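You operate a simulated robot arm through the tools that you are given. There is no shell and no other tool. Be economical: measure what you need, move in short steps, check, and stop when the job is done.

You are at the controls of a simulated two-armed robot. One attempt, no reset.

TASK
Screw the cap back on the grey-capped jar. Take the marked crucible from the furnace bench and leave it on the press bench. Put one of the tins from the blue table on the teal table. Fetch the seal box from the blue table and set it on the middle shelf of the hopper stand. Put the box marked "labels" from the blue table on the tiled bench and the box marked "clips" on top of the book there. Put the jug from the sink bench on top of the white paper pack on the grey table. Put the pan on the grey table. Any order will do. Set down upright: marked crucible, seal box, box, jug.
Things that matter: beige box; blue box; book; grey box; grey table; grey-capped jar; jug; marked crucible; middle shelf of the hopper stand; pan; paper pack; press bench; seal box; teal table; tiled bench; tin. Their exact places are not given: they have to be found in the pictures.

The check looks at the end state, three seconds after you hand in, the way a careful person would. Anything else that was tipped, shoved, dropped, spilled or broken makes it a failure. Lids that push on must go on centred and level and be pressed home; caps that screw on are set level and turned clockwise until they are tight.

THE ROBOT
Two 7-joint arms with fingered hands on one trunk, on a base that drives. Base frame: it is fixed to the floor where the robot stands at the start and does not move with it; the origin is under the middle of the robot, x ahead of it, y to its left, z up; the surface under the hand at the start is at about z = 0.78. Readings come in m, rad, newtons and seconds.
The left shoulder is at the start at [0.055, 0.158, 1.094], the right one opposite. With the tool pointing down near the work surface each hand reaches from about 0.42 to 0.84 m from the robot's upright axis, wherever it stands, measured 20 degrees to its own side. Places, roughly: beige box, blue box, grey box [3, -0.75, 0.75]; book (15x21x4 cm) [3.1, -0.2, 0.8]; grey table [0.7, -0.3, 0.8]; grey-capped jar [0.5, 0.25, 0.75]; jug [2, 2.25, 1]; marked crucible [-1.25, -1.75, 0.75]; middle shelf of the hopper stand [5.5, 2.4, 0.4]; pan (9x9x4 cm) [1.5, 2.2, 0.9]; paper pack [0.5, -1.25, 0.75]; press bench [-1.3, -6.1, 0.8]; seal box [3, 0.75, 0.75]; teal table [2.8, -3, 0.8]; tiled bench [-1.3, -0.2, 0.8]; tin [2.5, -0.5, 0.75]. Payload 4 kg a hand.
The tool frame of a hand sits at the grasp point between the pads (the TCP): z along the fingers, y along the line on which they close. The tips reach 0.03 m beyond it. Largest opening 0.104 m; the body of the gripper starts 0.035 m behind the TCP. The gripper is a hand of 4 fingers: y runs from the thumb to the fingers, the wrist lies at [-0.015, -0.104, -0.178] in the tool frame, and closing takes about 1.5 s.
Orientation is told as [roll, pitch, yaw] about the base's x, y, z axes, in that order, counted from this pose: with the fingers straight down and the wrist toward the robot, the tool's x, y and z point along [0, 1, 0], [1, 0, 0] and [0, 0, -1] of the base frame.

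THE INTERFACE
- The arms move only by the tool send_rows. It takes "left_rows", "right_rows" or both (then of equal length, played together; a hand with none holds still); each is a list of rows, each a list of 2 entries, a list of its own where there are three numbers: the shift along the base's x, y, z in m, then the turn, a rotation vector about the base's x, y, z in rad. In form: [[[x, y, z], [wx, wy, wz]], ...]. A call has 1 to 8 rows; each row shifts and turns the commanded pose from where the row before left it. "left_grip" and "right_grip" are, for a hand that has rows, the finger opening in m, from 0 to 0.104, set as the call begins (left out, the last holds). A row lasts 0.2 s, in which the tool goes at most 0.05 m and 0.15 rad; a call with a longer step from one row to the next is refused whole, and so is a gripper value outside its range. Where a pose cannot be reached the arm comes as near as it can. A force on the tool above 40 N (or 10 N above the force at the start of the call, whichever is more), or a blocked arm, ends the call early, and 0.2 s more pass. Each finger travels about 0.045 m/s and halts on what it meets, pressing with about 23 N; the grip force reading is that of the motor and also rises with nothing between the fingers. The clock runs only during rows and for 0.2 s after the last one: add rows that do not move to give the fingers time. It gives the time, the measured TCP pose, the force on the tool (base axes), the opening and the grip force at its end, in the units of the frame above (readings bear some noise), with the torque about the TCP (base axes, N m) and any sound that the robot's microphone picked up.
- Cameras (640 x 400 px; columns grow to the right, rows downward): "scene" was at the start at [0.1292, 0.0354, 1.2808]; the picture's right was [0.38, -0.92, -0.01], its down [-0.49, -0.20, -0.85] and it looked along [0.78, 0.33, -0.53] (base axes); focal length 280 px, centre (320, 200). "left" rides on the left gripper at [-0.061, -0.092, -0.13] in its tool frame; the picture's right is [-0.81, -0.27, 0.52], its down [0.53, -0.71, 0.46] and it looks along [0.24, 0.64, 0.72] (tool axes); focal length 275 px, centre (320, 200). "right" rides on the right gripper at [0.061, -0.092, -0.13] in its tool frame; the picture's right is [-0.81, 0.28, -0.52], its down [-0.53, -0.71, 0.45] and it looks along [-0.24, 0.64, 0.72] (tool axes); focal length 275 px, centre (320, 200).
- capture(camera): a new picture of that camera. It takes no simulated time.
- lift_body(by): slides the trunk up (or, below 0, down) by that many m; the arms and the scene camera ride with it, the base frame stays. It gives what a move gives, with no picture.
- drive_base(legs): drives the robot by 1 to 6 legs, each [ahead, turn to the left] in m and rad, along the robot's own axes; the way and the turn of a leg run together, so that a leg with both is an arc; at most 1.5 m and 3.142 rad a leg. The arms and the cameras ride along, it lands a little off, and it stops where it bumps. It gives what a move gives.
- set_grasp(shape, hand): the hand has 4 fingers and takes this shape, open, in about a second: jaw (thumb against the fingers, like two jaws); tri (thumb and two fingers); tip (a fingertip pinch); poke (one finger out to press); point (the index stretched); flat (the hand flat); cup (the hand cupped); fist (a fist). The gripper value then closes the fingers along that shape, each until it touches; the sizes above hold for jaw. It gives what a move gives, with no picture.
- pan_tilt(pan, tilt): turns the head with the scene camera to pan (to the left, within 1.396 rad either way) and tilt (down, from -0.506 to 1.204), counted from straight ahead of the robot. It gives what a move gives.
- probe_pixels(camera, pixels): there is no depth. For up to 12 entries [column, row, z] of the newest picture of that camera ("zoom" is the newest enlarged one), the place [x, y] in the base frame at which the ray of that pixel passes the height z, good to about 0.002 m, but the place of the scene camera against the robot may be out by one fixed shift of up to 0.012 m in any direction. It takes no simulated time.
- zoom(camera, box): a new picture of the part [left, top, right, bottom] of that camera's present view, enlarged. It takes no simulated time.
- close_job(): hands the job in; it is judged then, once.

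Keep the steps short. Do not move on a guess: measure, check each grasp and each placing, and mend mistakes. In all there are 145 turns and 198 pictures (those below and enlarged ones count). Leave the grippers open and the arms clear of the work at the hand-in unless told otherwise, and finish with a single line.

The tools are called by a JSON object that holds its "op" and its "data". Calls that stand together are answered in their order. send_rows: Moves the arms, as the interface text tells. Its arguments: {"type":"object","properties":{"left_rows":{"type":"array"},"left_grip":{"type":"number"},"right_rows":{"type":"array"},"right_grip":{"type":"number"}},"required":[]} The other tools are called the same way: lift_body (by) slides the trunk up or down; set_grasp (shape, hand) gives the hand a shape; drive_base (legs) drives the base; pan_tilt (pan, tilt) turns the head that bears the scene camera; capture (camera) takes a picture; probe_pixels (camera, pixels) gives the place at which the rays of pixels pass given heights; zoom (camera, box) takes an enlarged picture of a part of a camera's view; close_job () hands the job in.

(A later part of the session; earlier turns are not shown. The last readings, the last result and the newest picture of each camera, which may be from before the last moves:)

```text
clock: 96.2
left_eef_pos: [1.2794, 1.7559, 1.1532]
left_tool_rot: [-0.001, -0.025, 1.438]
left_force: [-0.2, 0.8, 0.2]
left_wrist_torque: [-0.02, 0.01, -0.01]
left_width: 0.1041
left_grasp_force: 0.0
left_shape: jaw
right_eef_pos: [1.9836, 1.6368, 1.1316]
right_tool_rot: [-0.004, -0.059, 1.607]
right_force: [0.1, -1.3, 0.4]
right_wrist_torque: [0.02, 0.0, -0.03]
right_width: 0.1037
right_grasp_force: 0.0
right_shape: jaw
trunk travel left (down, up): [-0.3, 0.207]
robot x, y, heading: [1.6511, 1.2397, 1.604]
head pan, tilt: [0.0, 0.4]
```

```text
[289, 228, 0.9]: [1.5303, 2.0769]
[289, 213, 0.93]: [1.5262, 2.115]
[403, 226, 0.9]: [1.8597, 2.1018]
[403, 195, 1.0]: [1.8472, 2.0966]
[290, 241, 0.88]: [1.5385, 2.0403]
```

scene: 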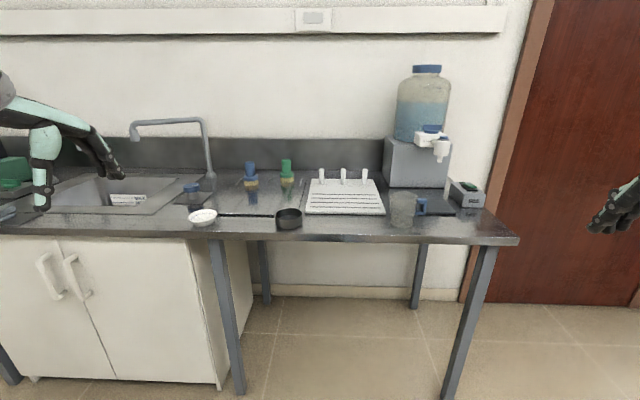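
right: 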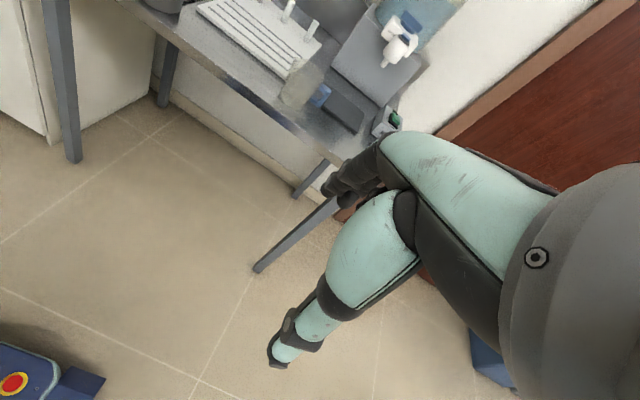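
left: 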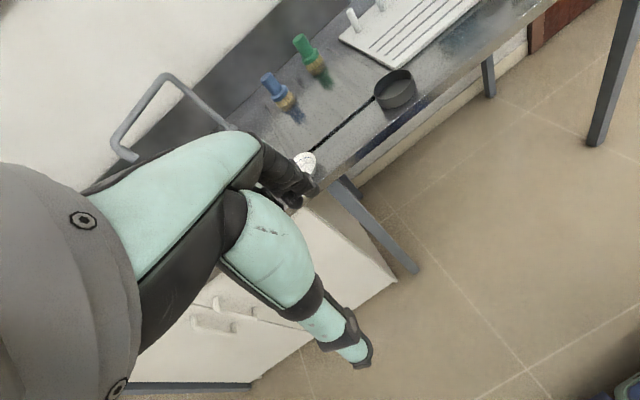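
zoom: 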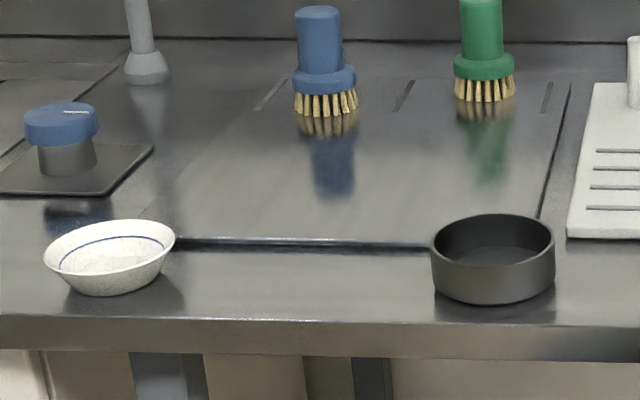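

The pan has no handle (round, 9 cm); the jug's handle points to +x. I'll bring the hands in line with them, level the wrists, then drive 0.3 m forward.

{"op": "send_rows", "data": {"left_rows": [[[0.031, 0, 0], [-0.025, 0.003, 0]], [[0.031, 0, 0], [0, 0, 0.08]], [[0.031, 0, 0], [0, 0, 0.08]], [[0.031, 0, 0], [0, 0, 0]], [[0.031, 0, 0], [0, 0, 0]], [[0.031, 0, 0], [0, 0, 0]], [[0.031, 0, 0], [0, 0, 0]], [[0.031, 0, 0], [0, 0, 0]]], "right_rows": [[[-0.016, 0, 0], [-0.055, 0, 0]], [[-0.016, 0, 0], [0, 0, 0]], [[-0.016, 0, 0], [0, 0, 0]], [[-0.016, 0, 0], [0, 0, 0]], [[-0.016, 0, 0], [0, 0, 0]], [[-0.016, 0, 0], [0, 0, 0]], [[-0.016, 0, 0], [0, 0, 0]], [[-0.016, 0, 0], [0, 0, 0]]]}}

{"op": "drive_base", "data": {"legs": [[0.28, -0.03]]}}

{"op": "pan_tilt", "data": {"pan": 0, "tilt": 0.75}}

{"op": "capture", "data": {"camera": "scene"}}

{"op": "capture", "data": {"camera": "left"}}

{"op": "capture", "data": {"camera": "right"}}

```text
clock: 98.0
left_eef_pos: [1.5267, 1.7555, 1.1522]
left_tool_rot: [0.0, 0.005, 1.602]
left_force: [0.5, -0.2, -0.3]
left_wrist_torque: [-0.02, -0.02, 0.04]
left_width: 0.1038
left_grasp_force: 0.0
left_shape: jaw
right_eef_pos: [1.8582, 1.6385, 1.1302]
right_tool_rot: [-0.002, -0.001, 1.608]
right_force: [0.0, 0.3, -0.1]
right_wrist_torque: [0.02, 0.0, -0.02]
right_width: 0.1039
right_grasp_force: 0.1
right_shape: jaw
trunk travel left (down, up): [-0.3, 0.207]
robot x, y, heading: [1.6491, 1.2385, 1.613]
head pan, tilt: [0.0, 0.4]
```

```text
clock: 100.1
left_eef_pos: [1.5344, 2.0446, 1.1535]
left_tool_rot: [-0.001, 0.004, 1.57]
left_force: [-0.1, -0.8, -1.8]
left_wrist_torque: [-0.01, -0.02, -0.02]
left_width: 0.1038
left_grasp_force: 0.1
left_shape: jaw
right_eef_pos: [1.8641, 1.9174, 1.1301]
right_tool_rot: [-0.002, -0.005, 1.578]
right_force: [0.2, -0.6, 0.0]
right_wrist_torque: [0.0, -0.04, 0.02]
right_width: 0.1041
right_grasp_force: 0.0
right_shape: jaw
trunk travel left (down, up): [-0.3, 0.207]
robot x, y, heading: [1.6447, 1.5268, 1.581]
head pan, tilt: [0.0, 0.4]
```

```text
clock: 100.9
left_eef_pos: [1.535, 2.0289, 1.1603]
left_tool_rot: [0.003, -0.012, 1.57]
left_force: [0.3, -0.4, 0.8]
left_wrist_torque: [0.03, -0.02, -0.03]
left_width: 0.104
left_grasp_force: 0.1
left_shape: jaw
right_eef_pos: [1.8636, 1.9033, 1.1347]
right_tool_rot: [0.0, -0.016, 1.578]
right_force: [0.5, 0.5, 0.1]
right_wrist_torque: [0.02, -0.01, -0.02]
right_width: 0.1042
right_grasp_force: 0.0
right_shape: jaw
trunk travel left (down, up): [-0.3, 0.207]
robot x, y, heading: [1.6431, 1.5301, 1.58]
head pan, tilt: [0.0, 0.75]
```

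```text
142 pictures are left
```

scene: 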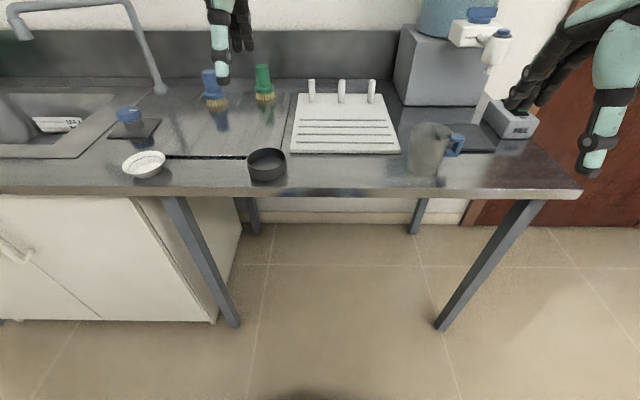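

```text
141 pictures are left
```

left: 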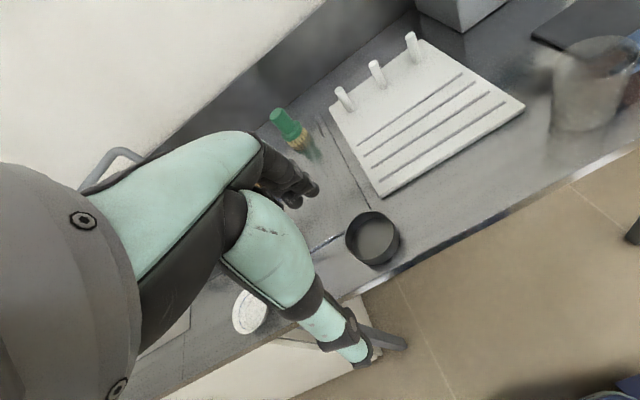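

```text
140 pictures are left
```

right: 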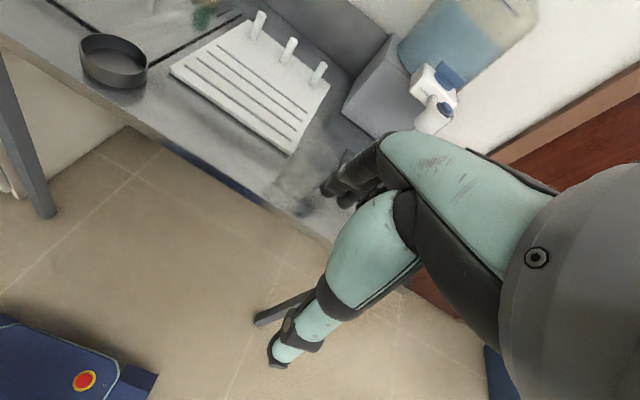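

{"op": "probe_pixels", "data": {"camera": "left", "pixels": [[373, 236, 0.92], [373, 236, 0.94], [346, 236, 0.93], [400, 236, 0.93], [372, 211, 0.93], [373, 262, 0.93], [595, 70, 1.0]]}}

{"op": "probe_pixels", "data": {"camera": "scene", "pixels": [[267, 160, 0.92], [267, 160, 0.94], [247, 160, 0.93], [287, 160, 0.93], [267, 183, 0.89], [430, 133, 1.0], [430, 133, 1.02], [422, 175, 0.89], [268, 196, 0.89]]}}

{"op": "zoom", "data": {"camera": "scene", "box": [380, 100, 500, 200]}}

{"op": "zoom", "data": {"camera": "right", "box": [220, 100, 380, 230]}}

```text
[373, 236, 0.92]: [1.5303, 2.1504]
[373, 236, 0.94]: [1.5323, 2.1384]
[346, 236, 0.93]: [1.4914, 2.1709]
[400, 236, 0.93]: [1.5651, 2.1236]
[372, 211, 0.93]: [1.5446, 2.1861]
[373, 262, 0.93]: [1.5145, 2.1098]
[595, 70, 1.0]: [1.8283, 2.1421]
```

```text
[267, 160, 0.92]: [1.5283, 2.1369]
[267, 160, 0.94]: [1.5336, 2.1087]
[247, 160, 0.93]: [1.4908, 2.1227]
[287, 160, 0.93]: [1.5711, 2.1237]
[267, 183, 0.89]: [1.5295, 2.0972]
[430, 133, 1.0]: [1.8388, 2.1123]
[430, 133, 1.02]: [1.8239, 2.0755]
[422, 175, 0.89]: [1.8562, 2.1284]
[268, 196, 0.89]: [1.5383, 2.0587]
```

```text
4.00 times, centred on (440, 150) of scene
```

zoom: 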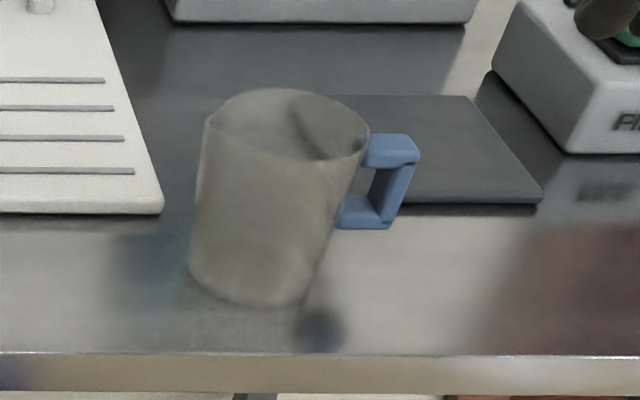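

```text
3.08 times, centred on (300, 165) of right
```

zoom: 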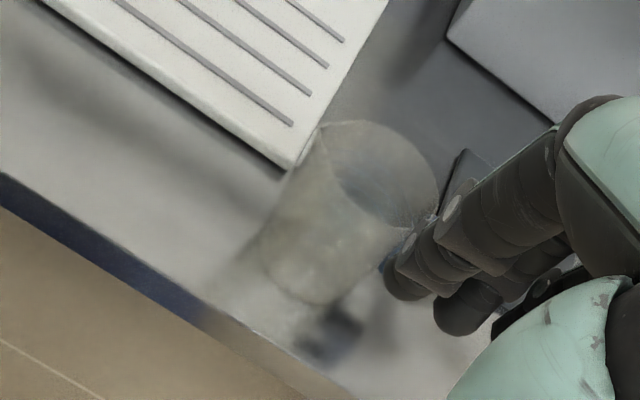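

{"op": "probe_pixels", "data": {"camera": "right", "pixels": [[320.4, 156.8, 0.94], [320.4, 156.8, 0.96], [320.4, 156.8, 0.98], [320.4, 156.8, 1.0], [300.5, 143, 0.97], [339, 172, 0.97]]}}

{"op": "probe_pixels", "data": {"camera": "scene", "pixels": [[432, 130.5, 0.94], [432, 130.5, 0.96], [432, 130.5, 0.98], [432, 130.5, 1.0], [411.7, 130.5, 0.97], [452.5, 130.5, 0.97], [425.5, 168.8, 0.855], [267, 179, 0.855], [267, 160, 0.895]]}}

```text
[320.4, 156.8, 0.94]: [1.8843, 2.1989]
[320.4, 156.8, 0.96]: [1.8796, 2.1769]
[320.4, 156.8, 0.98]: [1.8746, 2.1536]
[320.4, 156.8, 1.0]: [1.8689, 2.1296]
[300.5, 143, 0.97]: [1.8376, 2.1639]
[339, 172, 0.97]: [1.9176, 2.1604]
```

```text
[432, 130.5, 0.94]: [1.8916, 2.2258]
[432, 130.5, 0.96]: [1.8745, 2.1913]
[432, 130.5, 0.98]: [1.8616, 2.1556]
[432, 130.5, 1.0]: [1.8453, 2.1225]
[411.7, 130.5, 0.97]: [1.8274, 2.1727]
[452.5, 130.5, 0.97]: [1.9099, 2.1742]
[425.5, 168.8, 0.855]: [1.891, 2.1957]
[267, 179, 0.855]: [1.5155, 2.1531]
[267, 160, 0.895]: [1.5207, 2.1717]
```

{"op": "probe_pixels", "data": {"camera": "scene", "pixels": [[398, 92, 0.86], [413, 105, 0.86], [473, 106, 0.86], [490, 60, 1.05], [480, 25, 1.1]]}}

{"op": "send_rows", "data": {"left_rows": [[[-0.002, 0.025, -0.01], [-0.012, 0, 0]], [[-0.002, 0.025, -0.012], [0, 0, 0]], [[-0.002, 0.025, -0.012], [0, 0, 0]], [[-0.002, 0.025, -0.012], [0, 0, 0]], [[-0.002, 0.025, -0.012], [0, 0, 0]], [[0, 0.009, -0.02], [0, 0, 0]], [[0, 0, 0], [0, 0, 0]]], "right_rows": [[[0.004, 0.03, 0], [-0.016, 0, 0]], [[0.004, 0.03, 0], [0, 0, 0]], [[0.004, 0.03, 0], [0, 0, 0]], [[0, 0.03, 0], [0, 0, 0]], [[0, 0.02, 0], [0, 0, 0]], [[0, 0.0, 0], [0, 0, 0]], [[0, 0, 0], [0, 0, 0]]], "left_grip": 0.104, "right_grip": 0.104}}

{"op": "capture", "data": {"camera": "left"}}

{"op": "capture", "data": {"camera": "right"}}

{"op": "capture", "data": {"camera": "scene"}}

```text
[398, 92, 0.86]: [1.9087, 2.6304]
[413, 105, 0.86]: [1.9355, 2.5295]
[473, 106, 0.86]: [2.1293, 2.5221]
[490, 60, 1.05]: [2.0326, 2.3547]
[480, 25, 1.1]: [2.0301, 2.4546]
```

```text
clock: 102.5
left_eef_pos: [1.5162, 2.1317, 1.1015]
left_tool_rot: [-0.001, -0.001, 1.569]
left_force: [-0.7, -0.1, 0.0]
left_wrist_torque: [-0.01, -0.02, 0.0]
left_width: 0.104
left_grasp_force: 0.0
left_shape: jaw
left hand out of reach, approached as far as the arm can: row 3, 4, 5
right_eef_pos: [1.8747, 2.0434, 1.135]
right_tool_rot: [-0.001, -0.001, 1.579]
right_force: [-1.0, -0.1, -0.7]
right_wrist_torque: [0.0, 0.01, -0.03]
right_width: 0.104
right_grasp_force: 0.1
right_shape: jaw
trunk travel left (down, up): [-0.3, 0.207]
robot x, y, heading: [1.648, 1.529, 1.584]
head pan, tilt: [0.0, 0.75]
```

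```text
137 pictures are left
```

left: 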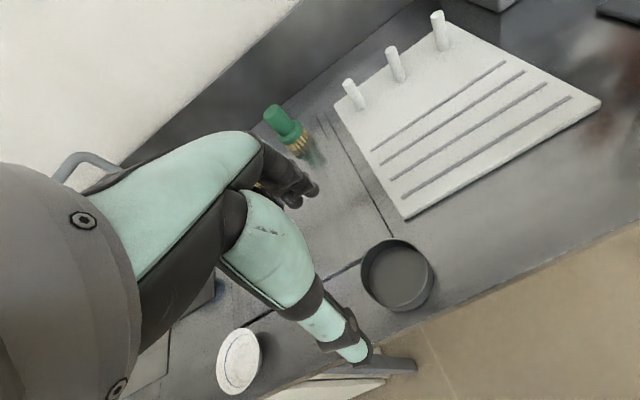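

```text
136 pictures are left
```

right: 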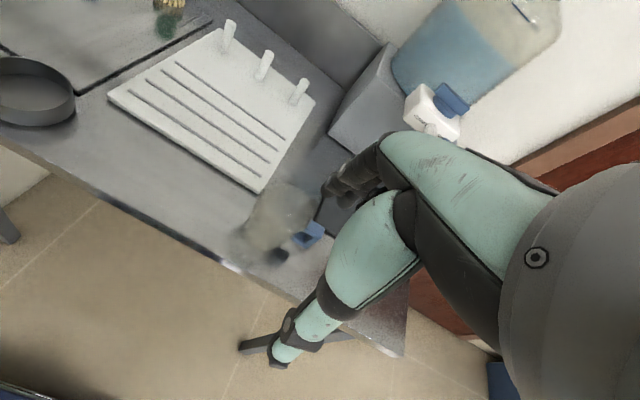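

```text
135 pictures are left
```

scene: 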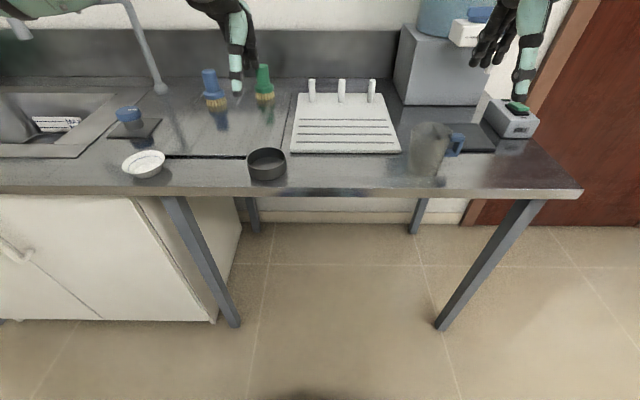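

{"op": "probe_pixels", "data": {"camera": "left", "pixels": [[397, 273, 0.895], [361, 273, 0.895], [433, 273, 0.895], [397, 238, 0.895], [397, 309, 0.895]]}}

{"op": "zoom", "data": {"camera": "right", "box": [210, 150, 360, 280]}}

```text
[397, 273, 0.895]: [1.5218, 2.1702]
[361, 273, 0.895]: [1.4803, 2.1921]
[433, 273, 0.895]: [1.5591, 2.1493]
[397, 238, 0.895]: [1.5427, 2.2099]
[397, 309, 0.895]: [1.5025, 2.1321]
```

```text
3.08 times, centred on (285, 215) of right
```

zoom: 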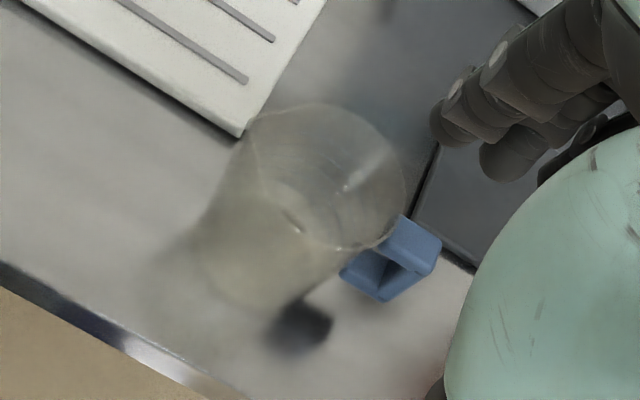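

{"op": "probe_pixels", "data": {"camera": "right", "pixels": [[286.8, 207.1, 0.95], [286.8, 207.1, 0.96], [286.8, 207.1, 0.97], [261, 207, 0.96], [312.5, 207, 0.96]]}}

{"op": "send_rows", "data": {"left_rows": [[[0.001, 0, -0.03], [0, 0, 0]], [[0.001, 0.01, -0.03], [0, 0, 0]], [[0.001, 0.015, -0.03], [0, 0, 0]], [[0.001, 0.014, -0.02], [0, 0, 0]], [[0, 0, 0], [0, 0, 0]], [[0, 0, 0], [0, 0, 0]]], "right_rows": [[[0, 0.03, 0], [0, 0, 0]], [[0, 0.03, 0], [0, 0, 0]], [[0, 0.03, 0], [0, 0, 0]], [[0.002, 0.03, 0], [0, 0, 0]], [[0, 0.015, 0], [0, 0, 0]], [[0, 0, 0], [0, 0, 0]]]}}

{"op": "capture", "data": {"camera": "left"}}

{"op": "capture", "data": {"camera": "right"}}

```text
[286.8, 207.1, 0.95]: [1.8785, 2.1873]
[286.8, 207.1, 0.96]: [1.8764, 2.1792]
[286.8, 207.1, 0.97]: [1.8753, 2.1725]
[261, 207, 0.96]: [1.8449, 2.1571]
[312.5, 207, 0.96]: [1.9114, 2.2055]
```

```text
clock: 103.9
left_eef_pos: [1.5018, 2.157, 0.9921]
left_tool_rot: [-0.002, -0.001, 1.57]
left_force: [-0.5, 0.5, -0.4]
left_wrist_torque: [0.0, 0.01, -0.01]
left_width: 0.104
left_grasp_force: 0.1
left_shape: jaw
left hand out of reach, approached as far as the arm can: row 3, 4
right_eef_pos: [1.8768, 2.1802, 1.136]
right_tool_rot: [-0.002, -0.003, 1.578]
right_force: [0.2, 0.1, -0.3]
right_wrist_torque: [-0.01, -0.01, 0.04]
right_width: 0.1041
right_grasp_force: 0.0
right_shape: jaw
trunk travel left (down, up): [-0.3, 0.207]
robot x, y, heading: [1.6438, 1.5249, 1.579]
head pan, tilt: [0.0, 0.75]
```

```text
133 pictures are left
```

left: 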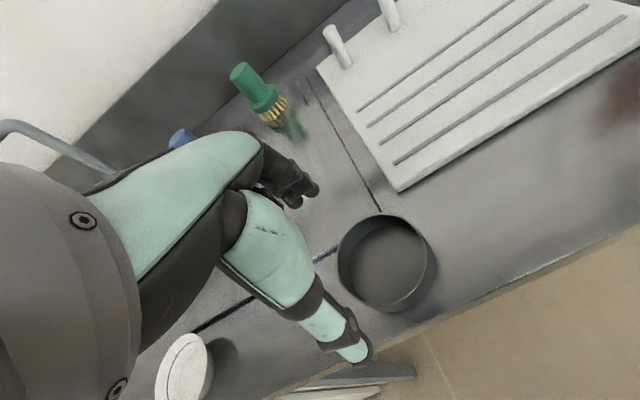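

```text
132 pictures are left
```

right: 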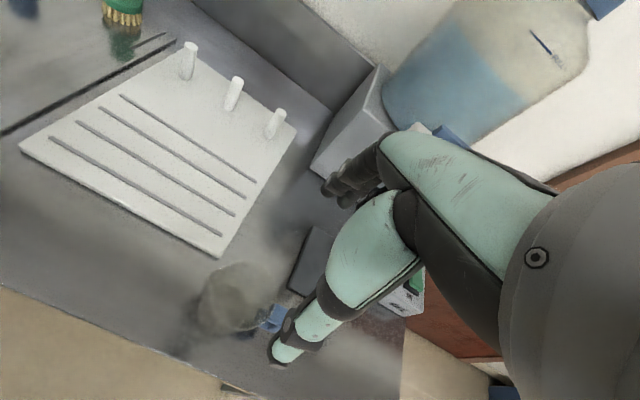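

Right hand is right above the jug rim. Lower the right hand to z≈0.945 and raise the left for now.

{"op": "send_rows", "data": {"right_rows": [[[0, 0, -0.045], [0, 0, 0]], [[0, 0, -0.045], [0, 0, 0]], [[0, 0, -0.035], [0, 0, 0]], [[0, 0, -0.02], [0, 0, 0]], [[0, 0, -0.015], [0, 0, 0]], [[0, 0, -0.01], [0, 0, 0]], [[0, 0, 0], [0, 0, 0]]]}}

{"op": "capture", "data": {"camera": "right"}}

{"op": "zoom", "data": {"camera": "scene", "box": [360, 60, 520, 200]}}

```text
clock: 105.5
left_eef_pos: [1.5022, 2.157, 0.9931]
left_tool_rot: [0.0, 0.0, 1.571]
left_force: [-0.3, 0.1, -0.1]
left_wrist_torque: [0.01, 0.0, 0.01]
left_width: 0.1041
left_grasp_force: 0.0
left_shape: jaw
right_eef_pos: [1.8781, 2.1779, 0.9646]
right_tool_rot: [-0.001, -0.002, 1.578]
right_force: [0.9, 0.4, -0.4]
right_wrist_torque: [0.02, 0.02, 0.01]
right_width: 0.1041
right_grasp_force: 0.0
right_shape: jaw
trunk travel left (down, up): [-0.3, 0.207]
robot x, y, heading: [1.6456, 1.5283, 1.587]
head pan, tilt: [0.0, 0.75]
```

```text
131 pictures are left
```

right: 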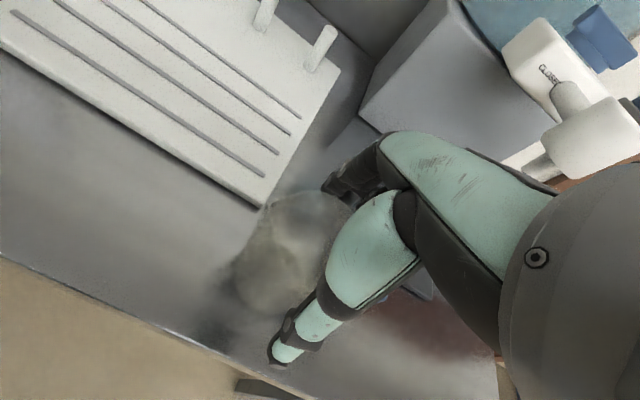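

```text
2.86 times, centred on (440, 130) of scene
```

zoom: 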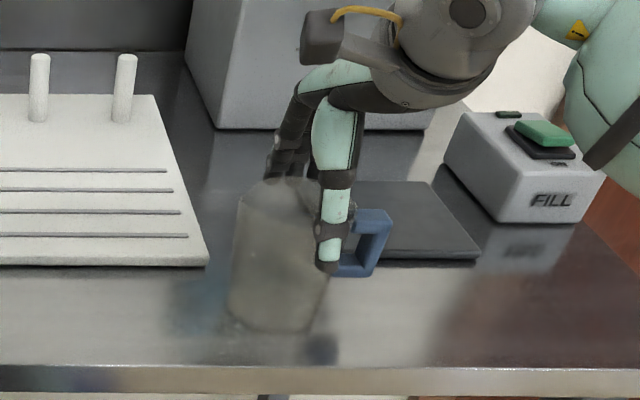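

Thumb and fingers straddle the jug, handle clear. Lower 2 cm and close.

{"op": "send_rows", "data": {"right_rows": [[[0, 0, -0.01], [0, 0, 0]], [[0, 0, -0.01], [0, 0, 0]], [[0, 0, 0], [0, 0, 0]]]}}

{"op": "send_rows", "data": {"right_rows": [[[0, 0, 0], [0, 0, 0]], [[0, 0, 0], [0, 0, 0]], [[0, 0, 0], [0, 0, 0]], [[0, 0, 0], [0, 0, 0]], [[0, 0, 0], [0, 0, 0]], [[0, 0, 0], [0, 0, 0]], [[0, 0, 0], [0, 0, 0]]], "right_grip": 0.04}}

{"op": "zoom", "data": {"camera": "scene", "box": [360, 60, 520, 200]}}

```text
clock: 106.3
left_eef_pos: [1.5021, 2.1564, 0.9914]
left_tool_rot: [-0.001, -0.002, 1.57]
left_force: [0.3, 0.7, 0.4]
left_wrist_torque: [0.0, 0.01, 0.03]
left_width: 0.104
left_grasp_force: 0.1
left_shape: jaw
right_eef_pos: [1.8785, 2.1791, 0.9448]
right_tool_rot: [-0.002, -0.003, 1.576]
right_force: [0.2, -0.2, 0.5]
right_wrist_torque: [0.03, 0.0, 0.04]
right_width: 0.104
right_grasp_force: 0.2
right_shape: jaw
trunk travel left (down, up): [-0.3, 0.207]
robot x, y, heading: [1.647, 1.5255, 1.578]
head pan, tilt: [0.0, 0.75]
```

```text
clock: 107.9
left_eef_pos: [1.5022, 2.1572, 0.9928]
left_tool_rot: [0.001, -0.001, 1.568]
left_force: [0.0, 0.1, 1.1]
left_wrist_torque: [-0.02, 0.0, -0.02]
left_width: 0.104
left_grasp_force: 0.1
left_shape: jaw
right_eef_pos: [1.8778, 2.1795, 0.9447]
right_tool_rot: [-0.001, -0.001, 1.579]
right_force: [0.4, -0.6, 0.4]
right_wrist_torque: [-0.02, 0.01, 0.02]
right_width: 0.0648
right_grasp_force: 22.8
right_shape: jaw
trunk travel left (down, up): [-0.3, 0.207]
robot x, y, heading: [1.6457, 1.526, 1.579]
head pan, tilt: [0.0, 0.75]
```

```text
2.86 times, centred on (440, 130) of scene
```

zoom: 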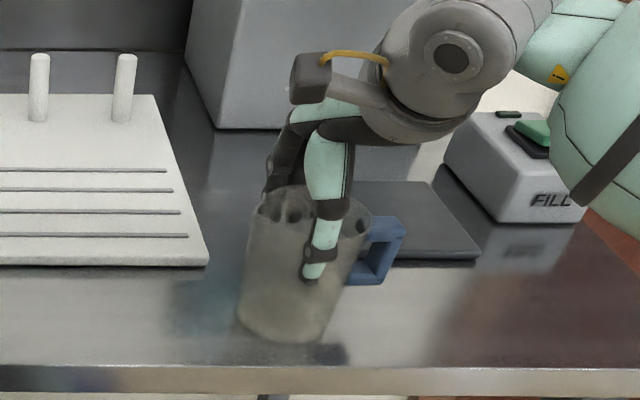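

Width reads 0.065, less than expected. Look closer before lifting.

{"op": "zoom", "data": {"camera": "right", "box": [200, 150, 420, 380]}}

{"op": "zoom", "data": {"camera": "scene", "box": [400, 100, 480, 190]}}

```text
1.74 times, centred on (310, 265) of right
```

zoom: 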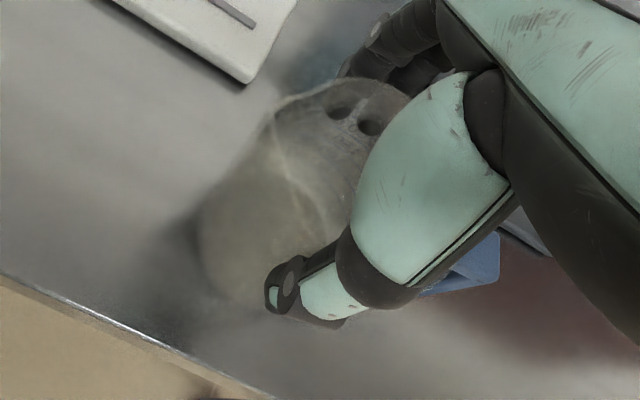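

```text
4.44 times, centred on (440, 145) of scene
```

zoom: 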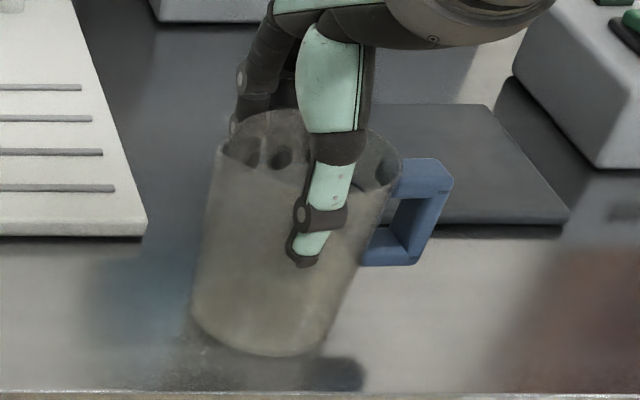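

Fingers are outside the glass on both sides, jug upright. Lift test 3 cm.

{"op": "send_rows", "data": {"right_rows": [[[0, 0, 0.01], [0, 0, 0]], [[0, 0, 0.02], [0, 0, 0]], [[0, 0, 0], [0, 0, 0]]]}}

{"op": "zoom", "data": {"camera": "scene", "box": [400, 100, 480, 190]}}

```text
clock: 108.7
left_eef_pos: [1.5033, 2.157, 0.9917]
left_tool_rot: [-0.002, 0.002, 1.57]
left_force: [-0.4, 0.4, 0.5]
left_wrist_torque: [-0.03, -0.02, -0.02]
left_width: 0.104
left_grasp_force: 0.0
left_shape: jaw
right_eef_pos: [1.8779, 2.1799, 0.9762]
right_tool_rot: [-0.001, 0.0, 1.577]
right_force: [0.0, 0.6, -0.5]
right_wrist_torque: [0.02, 0.01, -0.05]
right_width: 0.0648
right_grasp_force: 22.9
right_shape: jaw
trunk travel left (down, up): [-0.3, 0.207]
robot x, y, heading: [1.6447, 1.5289, 1.581]
head pan, tilt: [0.0, 0.75]
```

```text
4.44 times, centred on (440, 145) of scene
```

zoom: 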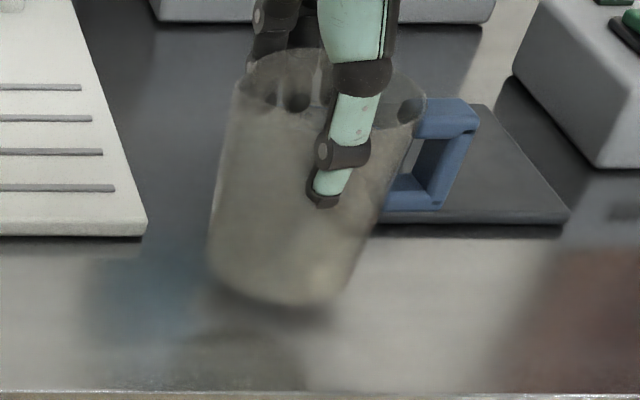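

Jug held firmly. Raise both hands and turn the robot 0.12 rad right so the pan comes within the left arm's range.

{"op": "send_rows", "data": {"left_rows": [[[0, 0, 0.04], [0, 0, 0]], [[0, 0, 0.04], [0, 0, 0]], [[0, 0, 0], [0, 0, 0]], [[0, 0, 0], [0, 0, 0]]], "right_rows": [[[0, 0, 0.04], [0, 0, 0]], [[0, -0.02, 0.04], [0, 0, 0]], [[0, -0.04, 0.02], [0, 0, 0]], [[0, -0.02, 0.04], [0, 0, 0]]]}}

{"op": "drive_base", "data": {"legs": [[0, -0.14]]}}

{"op": "send_rows", "data": {"left_rows": [[[0, 0.0, 0], [0, 0, 0]], [[0, 0, 0], [0, 0, 0]]]}}

{"op": "capture", "data": {"camera": "left"}}

```text
clock: 109.7
left_eef_pos: [1.5035, 2.1539, 1.071]
left_tool_rot: [-0.002, -0.002, 1.569]
left_force: [-0.3, -1.0, 0.2]
left_wrist_torque: [0.03, 0.01, 0.02]
left_width: 0.1039
left_grasp_force: 0.1
left_shape: jaw
right_eef_pos: [1.8785, 2.0983, 1.1169]
right_tool_rot: [-0.003, -0.002, 1.577]
right_force: [0.6, 0.2, 0.3]
right_wrist_torque: [-0.01, -0.02, -0.03]
right_width: 0.0646
right_grasp_force: 23.1
right_shape: jaw
trunk travel left (down, up): [-0.3, 0.207]
robot x, y, heading: [1.6458, 1.529, 1.58]
head pan, tilt: [0.0, 0.75]
```

```text
clock: 110.8
left_eef_pos: [1.5945, 2.1682, 1.0691]
left_tool_rot: [-0.003, 0.001, 1.428]
left_force: [-0.6, 0.3, 0.4]
left_wrist_torque: [-0.01, 0.0, 0.01]
left_width: 0.1036
left_grasp_force: 0.1
left_shape: jaw
right_eef_pos: [1.9597, 2.0604, 1.1158]
right_tool_rot: [-0.001, 0.001, 1.434]
right_force: [0.0, 0.1, -0.6]
right_wrist_torque: [0.01, 0.02, 0.01]
right_width: 0.0642
right_grasp_force: 22.7
right_shape: jaw
trunk travel left (down, up): [-0.3, 0.207]
robot x, y, heading: [1.6416, 1.5279, 1.44]
head pan, tilt: [0.0, 0.75]
```

```text
clock: 111.4
left_eef_pos: [1.5925, 2.1563, 1.0777]
left_tool_rot: [0.0, -0.013, 1.428]
left_force: [0.0, 0.7, -0.1]
left_wrist_torque: [0.0, 0.03, 0.02]
left_width: 0.1041
left_grasp_force: 0.1
left_shape: jaw
right_eef_pos: [1.9561, 2.0492, 1.1214]
right_tool_rot: [-0.003, -0.011, 1.435]
right_force: [0.8, 0.3, -0.6]
right_wrist_torque: [-0.03, 0.02, -0.03]
right_width: 0.0644
right_grasp_force: 23.0
right_shape: jaw
trunk travel left (down, up): [-0.3, 0.207]
robot x, y, heading: [1.6408, 1.5315, 1.437]
head pan, tilt: [0.0, 0.75]
```

```text
125 pictures are left
```

left: 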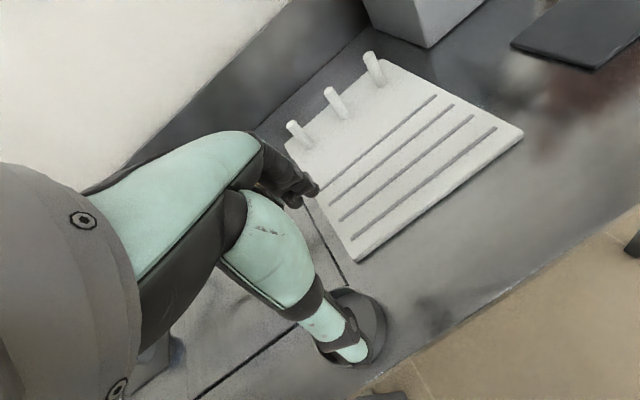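

Move left hand to (1.522, 2.171), z≈0.98 and check.

{"op": "send_rows", "data": {"left_rows": [[[-0.025, 0.005, 0], [-0.012, 0, 0]], [[-0.025, 0.005, -0.01], [0, 0, 0]], [[-0.02, 0.005, -0.03], [0, 0, 0]], [[0, 0, -0.03], [0, 0, 0]], [[0, 0, -0.03], [0, 0, 0]], [[0, 0, 0], [0, 0, 0]]]}}

{"op": "capture", "data": {"camera": "left"}}

```text
clock: 112.8
left_eef_pos: [1.5251, 2.1707, 0.9793]
left_tool_rot: [-0.002, -0.005, 1.425]
left_force: [-0.2, 0.0, -0.6]
left_wrist_torque: [0.01, -0.01, 0.03]
left_width: 0.1042
left_grasp_force: 0.0
left_shape: jaw
right_eef_pos: [1.957, 2.0471, 1.1239]
right_tool_rot: [-0.005, -0.014, 1.435]
right_force: [0.3, 0.4, -0.3]
right_wrist_torque: [0.0, 0.0, -0.01]
right_width: 0.0647
right_grasp_force: 23.0
right_shape: jaw
trunk travel left (down, up): [-0.3, 0.207]
robot x, y, heading: [1.6435, 1.5273, 1.436]
head pan, tilt: [0.0, 0.75]
```

```text
124 pictures are left
```

left: 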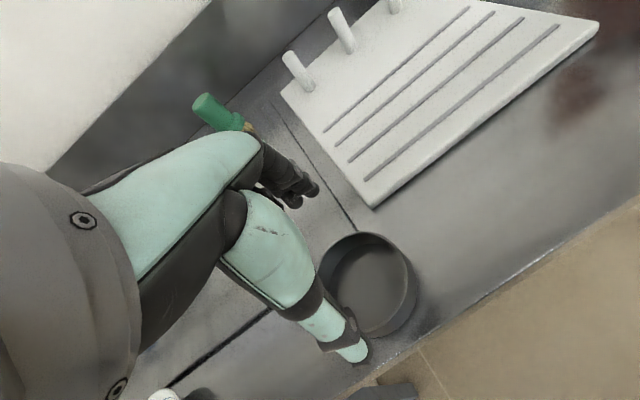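

Aligned: axis pixel (365,279), rim centre ≈ (366,281). Descend to z≈0.89 and close.

{"op": "send_rows", "data": {"left_rows": [[[0, 0, -0.03], [0, 0, 0]], [[0, 0, -0.03], [0, 0, 0]], [[0, 0, -0.018], [0, 0, 0]], [[0, 0, -0.01], [0, 0, 0]], [[0, 0, 0], [0, 0, 0]]]}}

{"op": "send_rows", "data": {"left_rows": [[[0, 0, 0], [0, 0, 0]], [[0, 0, 0], [0, 0, 0]], [[0, 0, 0], [0, 0, 0]], [[0, 0, 0], [0, 0, 0]], [[0, 0, 0], [0, 0, 0]]], "left_grip": 0.06}}

{"op": "send_rows", "data": {"left_rows": [[[0, 0, 0.02], [0, 0, 0]], [[0, 0, 0.03], [0, 0, 0]], [[0, 0, 0.03], [0, 0, 0]], [[0, 0, 0.04], [0, 0, 0]], [[0, 0, 0.04], [0, 0, 0]], [[0, 0, 0.04], [0, 0, 0]]]}}

{"op": "capture", "data": {"camera": "left"}}

{"op": "capture", "data": {"camera": "right"}}

```text
clock: 114.0
left_eef_pos: [1.5222, 2.1715, 0.8909]
left_tool_rot: [-0.004, -0.002, 1.426]
left_force: [-0.2, 0.4, -0.2]
left_wrist_torque: [0.0, 0.0, -0.01]
left_width: 0.104
left_grasp_force: 0.1
left_shape: jaw
right_eef_pos: [1.9574, 2.0471, 1.1225]
right_tool_rot: [-0.003, -0.013, 1.435]
right_force: [0.2, -0.2, -1.1]
right_wrist_torque: [0.0, 0.04, 0.01]
right_width: 0.0647
right_grasp_force: 22.9
right_shape: jaw
trunk travel left (down, up): [-0.3, 0.207]
robot x, y, heading: [1.6455, 1.5288, 1.437]
head pan, tilt: [0.0, 0.75]
```

```text
clock: 115.2
left_eef_pos: [1.523, 2.1727, 0.8912]
left_tool_rot: [-0.004, -0.001, 1.425]
left_force: [0.3, 1.1, 0.7]
left_wrist_torque: [0.02, 0.01, 0.01]
left_width: 0.0873
left_grasp_force: 23.3
left_shape: jaw
right_eef_pos: [1.9573, 2.0471, 1.1232]
right_tool_rot: [-0.004, -0.015, 1.434]
right_force: [0.7, 0.1, -0.5]
right_wrist_torque: [-0.02, 0.01, 0.01]
right_width: 0.0646
right_grasp_force: 22.4
right_shape: jaw
trunk travel left (down, up): [-0.3, 0.207]
robot x, y, heading: [1.6435, 1.5262, 1.44]
head pan, tilt: [0.0, 0.75]
```

```text
clock: 116.6
left_eef_pos: [1.524, 2.1707, 1.0903]
left_tool_rot: [-0.003, -0.002, 1.425]
left_force: [-0.1, -0.3, -1.5]
left_wrist_torque: [-0.01, -0.02, -0.02]
left_width: 0.0872
left_grasp_force: 22.1
left_shape: jaw
right_eef_pos: [1.9566, 2.0481, 1.1233]
right_tool_rot: [-0.001, -0.013, 1.433]
right_force: [-0.4, 0.5, -0.5]
right_wrist_torque: [-0.04, 0.06, -0.03]
right_width: 0.0644
right_grasp_force: 23.3
right_shape: jaw
trunk travel left (down, up): [-0.3, 0.207]
robot x, y, heading: [1.6454, 1.5241, 1.442]
head pan, tilt: [0.0, 0.75]
```

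```text
123 pictures are left
```

left: 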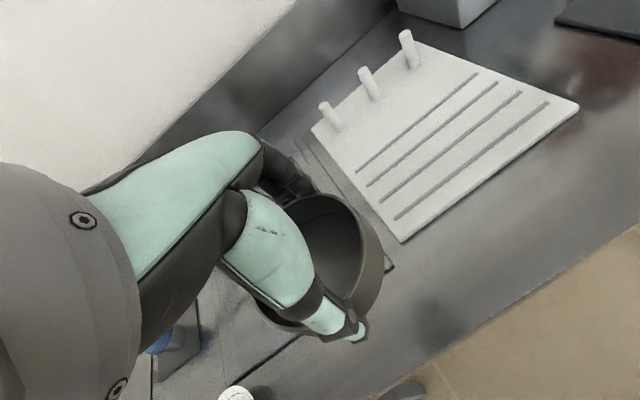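

```text
122 pictures are left
```

right: 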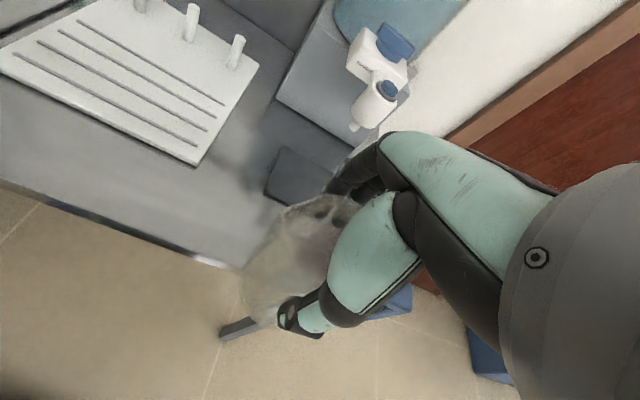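

Both objects are held. Back away, turn to heading 0, and drive backwards west along y≈1.2.

{"op": "drive_base", "data": {"legs": [[-0.33, 0], [0, -1.44], [-1.5, 0], [-0.5, 0]]}}

{"op": "pan_tilt", "data": {"pan": -1.3, "tilt": 0.5}}

{"op": "capture", "data": {"camera": "scene"}}

```text
clock: 123.8
left_eef_pos: [2.1745, 1.4002, 1.1062]
left_tool_rot: [0.0, -0.027, -0.019]
left_force: [-1.2, 0.2, -0.9]
left_wrist_torque: [-0.01, -0.05, 0.03]
left_width: 0.087
left_grasp_force: 22.7
left_shape: jaw
right_eef_pos: [2.1044, 0.9543, 1.1368]
right_tool_rot: [-0.003, -0.043, -0.013]
right_force: [-0.1, -0.5, -0.6]
right_wrist_torque: [0.02, -0.01, 0.01]
right_width: 0.0636
right_grasp_force: 22.8
right_shape: jaw
trunk travel left (down, up): [-0.3, 0.207]
robot x, y, heading: [1.5804, 1.2155, 0.012]
head pan, tilt: [0.0, 0.75]
stopped in leg 3: the robot was blocked; the commanded pose is now the measured one
```

```text
clock: 125.3
left_eef_pos: [2.1769, 1.3992, 1.1025]
left_tool_rot: [-0.002, -0.024, -0.019]
left_force: [0.0, 0.4, -1.4]
left_wrist_torque: [0.01, 0.02, -0.03]
left_width: 0.0872
left_grasp_force: 23.1
left_shape: jaw
right_eef_pos: [2.1079, 0.9534, 1.1355]
right_tool_rot: [-0.005, -0.037, -0.015]
right_force: [1.4, 0.7, -0.9]
right_wrist_torque: [0.0, 0.03, -0.01]
right_width: 0.0639
right_grasp_force: 22.6
right_shape: jaw
trunk travel left (down, up): [-0.3, 0.207]
robot x, y, heading: [1.5769, 1.218, 0.013]
head pan, tilt: [-1.3, 0.499]
```

```text
121 pictures are left
```

scene: 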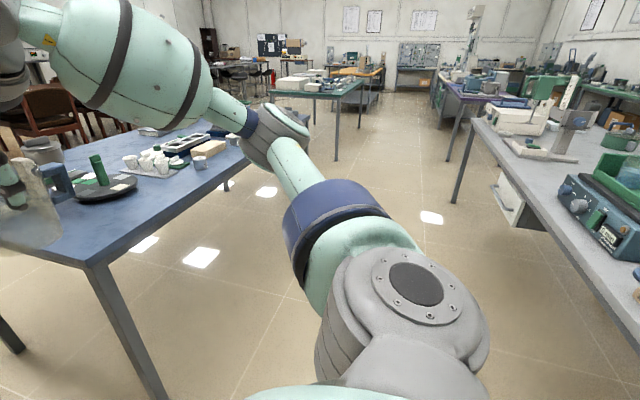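

Blocked at once, although this lane was clear before. Check what is behind by looking around, and try a short backward leg.

{"op": "drive_base", "data": {"legs": [[-0.3, 0]]}}

{"op": "pan_tilt", "data": {"pan": 1.35, "tilt": 0.6}}

{"op": "capture", "data": {"camera": "scene"}}

```text
clock: 127.5
left_eef_pos: [1.8721, 1.3968, 1.1035]
left_tool_rot: [-0.002, -0.025, -0.018]
left_force: [-0.5, -0.6, -2.1]
left_wrist_torque: [-0.03, -0.03, 0.0]
left_width: 0.0872
left_grasp_force: 23.2
left_shape: jaw
right_eef_pos: [1.8036, 0.9483, 1.1365]
right_tool_rot: [-0.003, -0.037, -0.011]
right_force: [-1.2, -0.3, -0.5]
right_wrist_torque: [-0.01, 0.0, 0.0]
right_width: 0.0637
right_grasp_force: 22.7
right_shape: jaw
trunk travel left (down, up): [-0.3, 0.207]
robot x, y, heading: [1.2777, 1.211, 0.014]
head pan, tilt: [-1.3, 0.499]
```

```text
clock: 129.8
left_eef_pos: [1.8583, 1.3961, 1.112]
left_tool_rot: [0.0, -0.039, -0.018]
left_force: [0.0, 0.5, -0.8]
left_wrist_torque: [0.0, 0.02, -0.01]
left_width: 0.0868
left_grasp_force: 23.2
left_shape: jaw
right_eef_pos: [1.7898, 0.9487, 1.1415]
right_tool_rot: [-0.004, -0.05, -0.013]
right_force: [-0.7, -0.7, -1.1]
right_wrist_torque: [0.03, 0.0, 0.02]
right_width: 0.0638
right_grasp_force: 23.3
right_shape: jaw
trunk travel left (down, up): [-0.3, 0.207]
robot x, y, heading: [1.2782, 1.213, 0.018]
head pan, tilt: [1.349, 0.6]
```

```text
120 pictures are left
```

scene: 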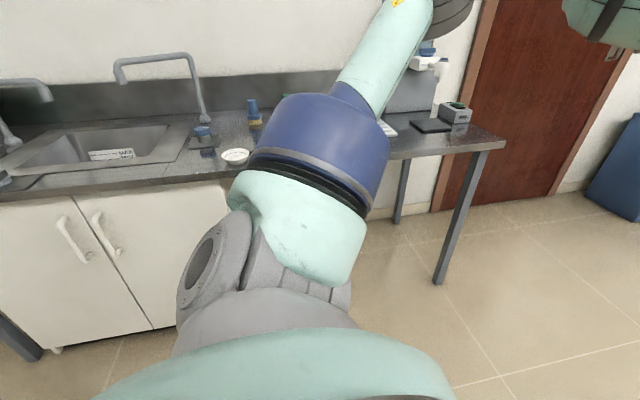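

It moves in a shorter leg. Continue backwards in short legs, then turn right to face −y.

{"op": "drive_base", "data": {"legs": [[-0.56, -0.015], [-0.56, 0], [-0.56, 0]]}}

```text
clock: 139.2
left_eef_pos: [0.1611, 1.3882, 1.1107]
left_tool_rot: [0.001, -0.039, -0.045]
left_force: [-0.1, -0.2, -1.6]
left_wrist_torque: [-0.01, -0.02, -0.02]
left_width: 0.0869
left_grasp_force: 22.6
left_shape: jaw
right_eef_pos: [0.0773, 0.9428, 1.1421]
right_tool_rot: [-0.003, -0.051, -0.037]
right_force: [0.5, -0.1, -0.7]
right_wrist_torque: [0.05, 0.01, -0.01]
right_width: 0.0637
right_grasp_force: 22.8
right_shape: jaw
trunk travel left (down, up): [-0.3, 0.207]
robot x, y, heading: [-0.4259, 1.2155, -0.015]
head pan, tilt: [1.349, 0.6]
```

Now turn right, drive south 2.4 m, then turn to face the grey table and look.

{"op": "drive_base", "data": {"legs": [[0, -1.556], [1.2, 0], [1.2, 0], [0, 1.571]]}}

{"op": "pan_tilt", "data": {"pan": -0.1, "tilt": 0.6}}

{"op": "capture", "data": {"camera": "scene"}}

```text
clock: 160.7
left_eef_pos: [0.0265, -1.0421, 1.1178]
left_tool_rot: [0.0, -0.05, -0.109]
left_force: [-0.1, -0.2, -1.4]
left_wrist_torque: [0.02, 0.0, -0.01]
left_width: 0.087
left_grasp_force: 23.4
left_shape: jaw
right_eef_pos: [-0.0844, -1.4821, 1.1478]
right_tool_rot: [-0.005, -0.064, -0.101]
right_force: [0.5, 0.2, -0.4]
right_wrist_torque: [0.03, 0.01, 0.0]
right_width: 0.0629
right_grasp_force: 22.7
right_shape: jaw
trunk travel left (down, up): [-0.3, 0.207]
robot x, y, heading: [-0.5602, -1.1867, -0.069]
head pan, tilt: [1.349, 0.6]
```

```text
clock: 162.3
left_eef_pos: [0.0135, -1.0413, 1.1251]
left_tool_rot: [-0.001, -0.062, -0.107]
left_force: [-0.2, -0.2, -1.4]
left_wrist_torque: [-0.02, 0.01, 0.03]
left_width: 0.087
left_grasp_force: 23.1
left_shape: jaw
right_eef_pos: [-0.0974, -1.4809, 1.1547]
right_tool_rot: [-0.005, -0.074, -0.103]
right_force: [0.7, 0.5, -0.6]
right_wrist_torque: [0.02, 0.02, -0.01]
right_width: 0.0627
right_grasp_force: 23.2
right_shape: jaw
trunk travel left (down, up): [-0.3, 0.207]
robot x, y, heading: [-0.5615, -1.1884, -0.074]
head pan, tilt: [-0.099, 0.6]
```

```text
119 pictures are left
```

scene: 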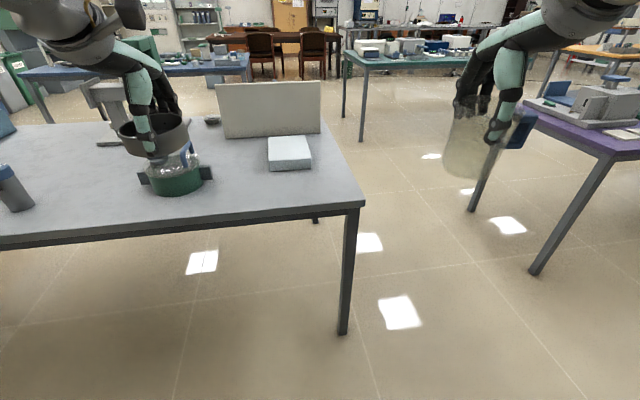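

Paper pack at (289,150). Probe it and the table.

{"op": "zoom", "data": {"camera": "scene", "box": [200, 70, 380, 220]}}

{"op": "probe_pixels", "data": {"camera": "scene", "pixels": [[268, 138, 0.82], [307, 136, 0.82], [311, 163, 0.82], [270, 165, 0.82], [270, 171, 0.775], [311, 169, 0.775], [365, 203, 0.775], [0, 240, 0.775], [222, 138, 0.775], [322, 133, 0.775]]}}

```text
2.67 times, centred on (290, 145) of scene
```

zoom: 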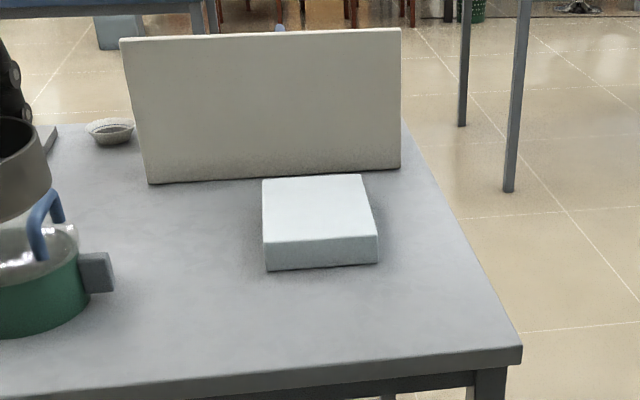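

```text
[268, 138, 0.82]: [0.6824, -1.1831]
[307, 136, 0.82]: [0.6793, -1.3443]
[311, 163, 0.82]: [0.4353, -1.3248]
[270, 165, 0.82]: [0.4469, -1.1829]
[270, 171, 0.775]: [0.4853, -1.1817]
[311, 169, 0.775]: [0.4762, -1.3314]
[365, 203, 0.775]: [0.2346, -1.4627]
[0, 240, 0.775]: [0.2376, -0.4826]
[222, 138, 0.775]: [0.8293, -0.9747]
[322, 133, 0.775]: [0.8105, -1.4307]
```

Pack top ≈ z 0.825, centre ≈ (0.58, −1.26). Drive to about (−0.06, −1.02), heading 0.

{"op": "drive_base", "data": {"legs": [[0, 0.4], [0.52, 0], [0, -0.33]]}}

{"op": "pan_tilt", "data": {"pan": 0, "tilt": 0.85}}

{"op": "capture", "data": {"camera": "scene"}}

{"op": "capture", "data": {"camera": "left"}}

{"op": "capture", "data": {"camera": "right"}}

```text
clock: 167.9
left_eef_pos: [0.4815, -0.8272, 1.1254]
left_tool_rot: [0.0, -0.064, -0.021]
left_force: [-0.8, 0.1, -1.0]
left_wrist_torque: [-0.01, 0.04, -0.02]
left_width: 0.0874
left_grasp_force: 22.5
left_shape: jaw
right_eef_pos: [0.4084, -1.2752, 1.1537]
right_tool_rot: [-0.004, -0.075, -0.015]
right_force: [0.3, -0.7, -0.3]
right_wrist_torque: [0.01, 0.03, 0.01]
right_width: 0.0629
right_grasp_force: 22.8
right_shape: jaw
trunk travel left (down, up): [-0.3, 0.207]
robot x, y, heading: [-0.0769, -1.0184, 0.011]
head pan, tilt: [-0.099, 0.6]
```

```text
clock: 168.7
left_eef_pos: [0.467, -0.8296, 1.1327]
left_tool_rot: [0.002, -0.078, -0.021]
left_force: [0.6, 0.2, -1.0]
left_wrist_torque: [-0.01, 0.0, 0.0]
left_width: 0.0874
left_grasp_force: 22.8
left_shape: jaw
right_eef_pos: [0.3941, -1.2753, 1.1601]
right_tool_rot: [-0.003, -0.089, -0.016]
right_force: [-0.2, -0.2, -0.9]
right_wrist_torque: [0.0, 0.01, -0.01]
right_width: 0.0624
right_grasp_force: 23.3
right_shape: jaw
trunk travel left (down, up): [-0.3, 0.207]
robot x, y, heading: [-0.0756, -1.0183, 0.018]
head pan, tilt: [0.0, 0.85]
```

```text
117 pictures are left
```

scene: 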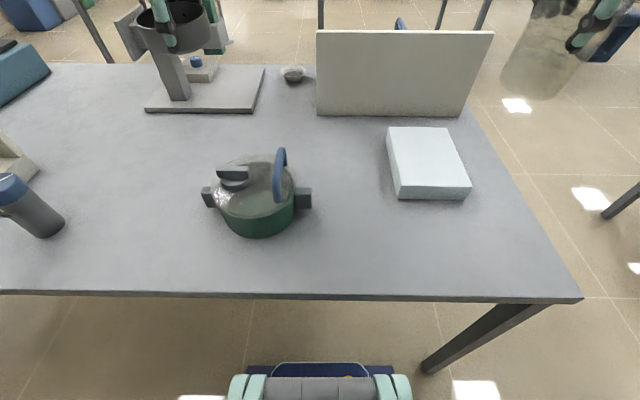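

```text
116 pictures are left
```

left: 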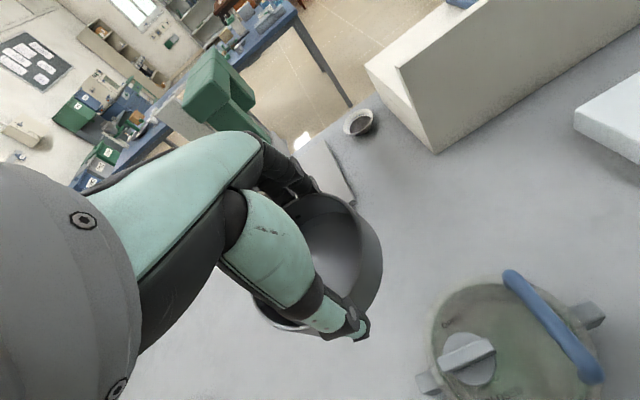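

```text
115 pictures are left
```

right: 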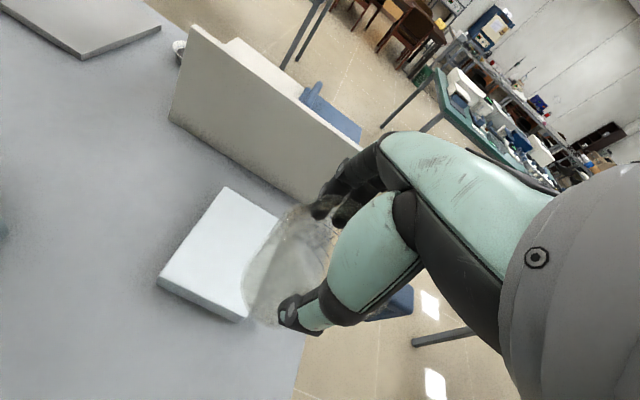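

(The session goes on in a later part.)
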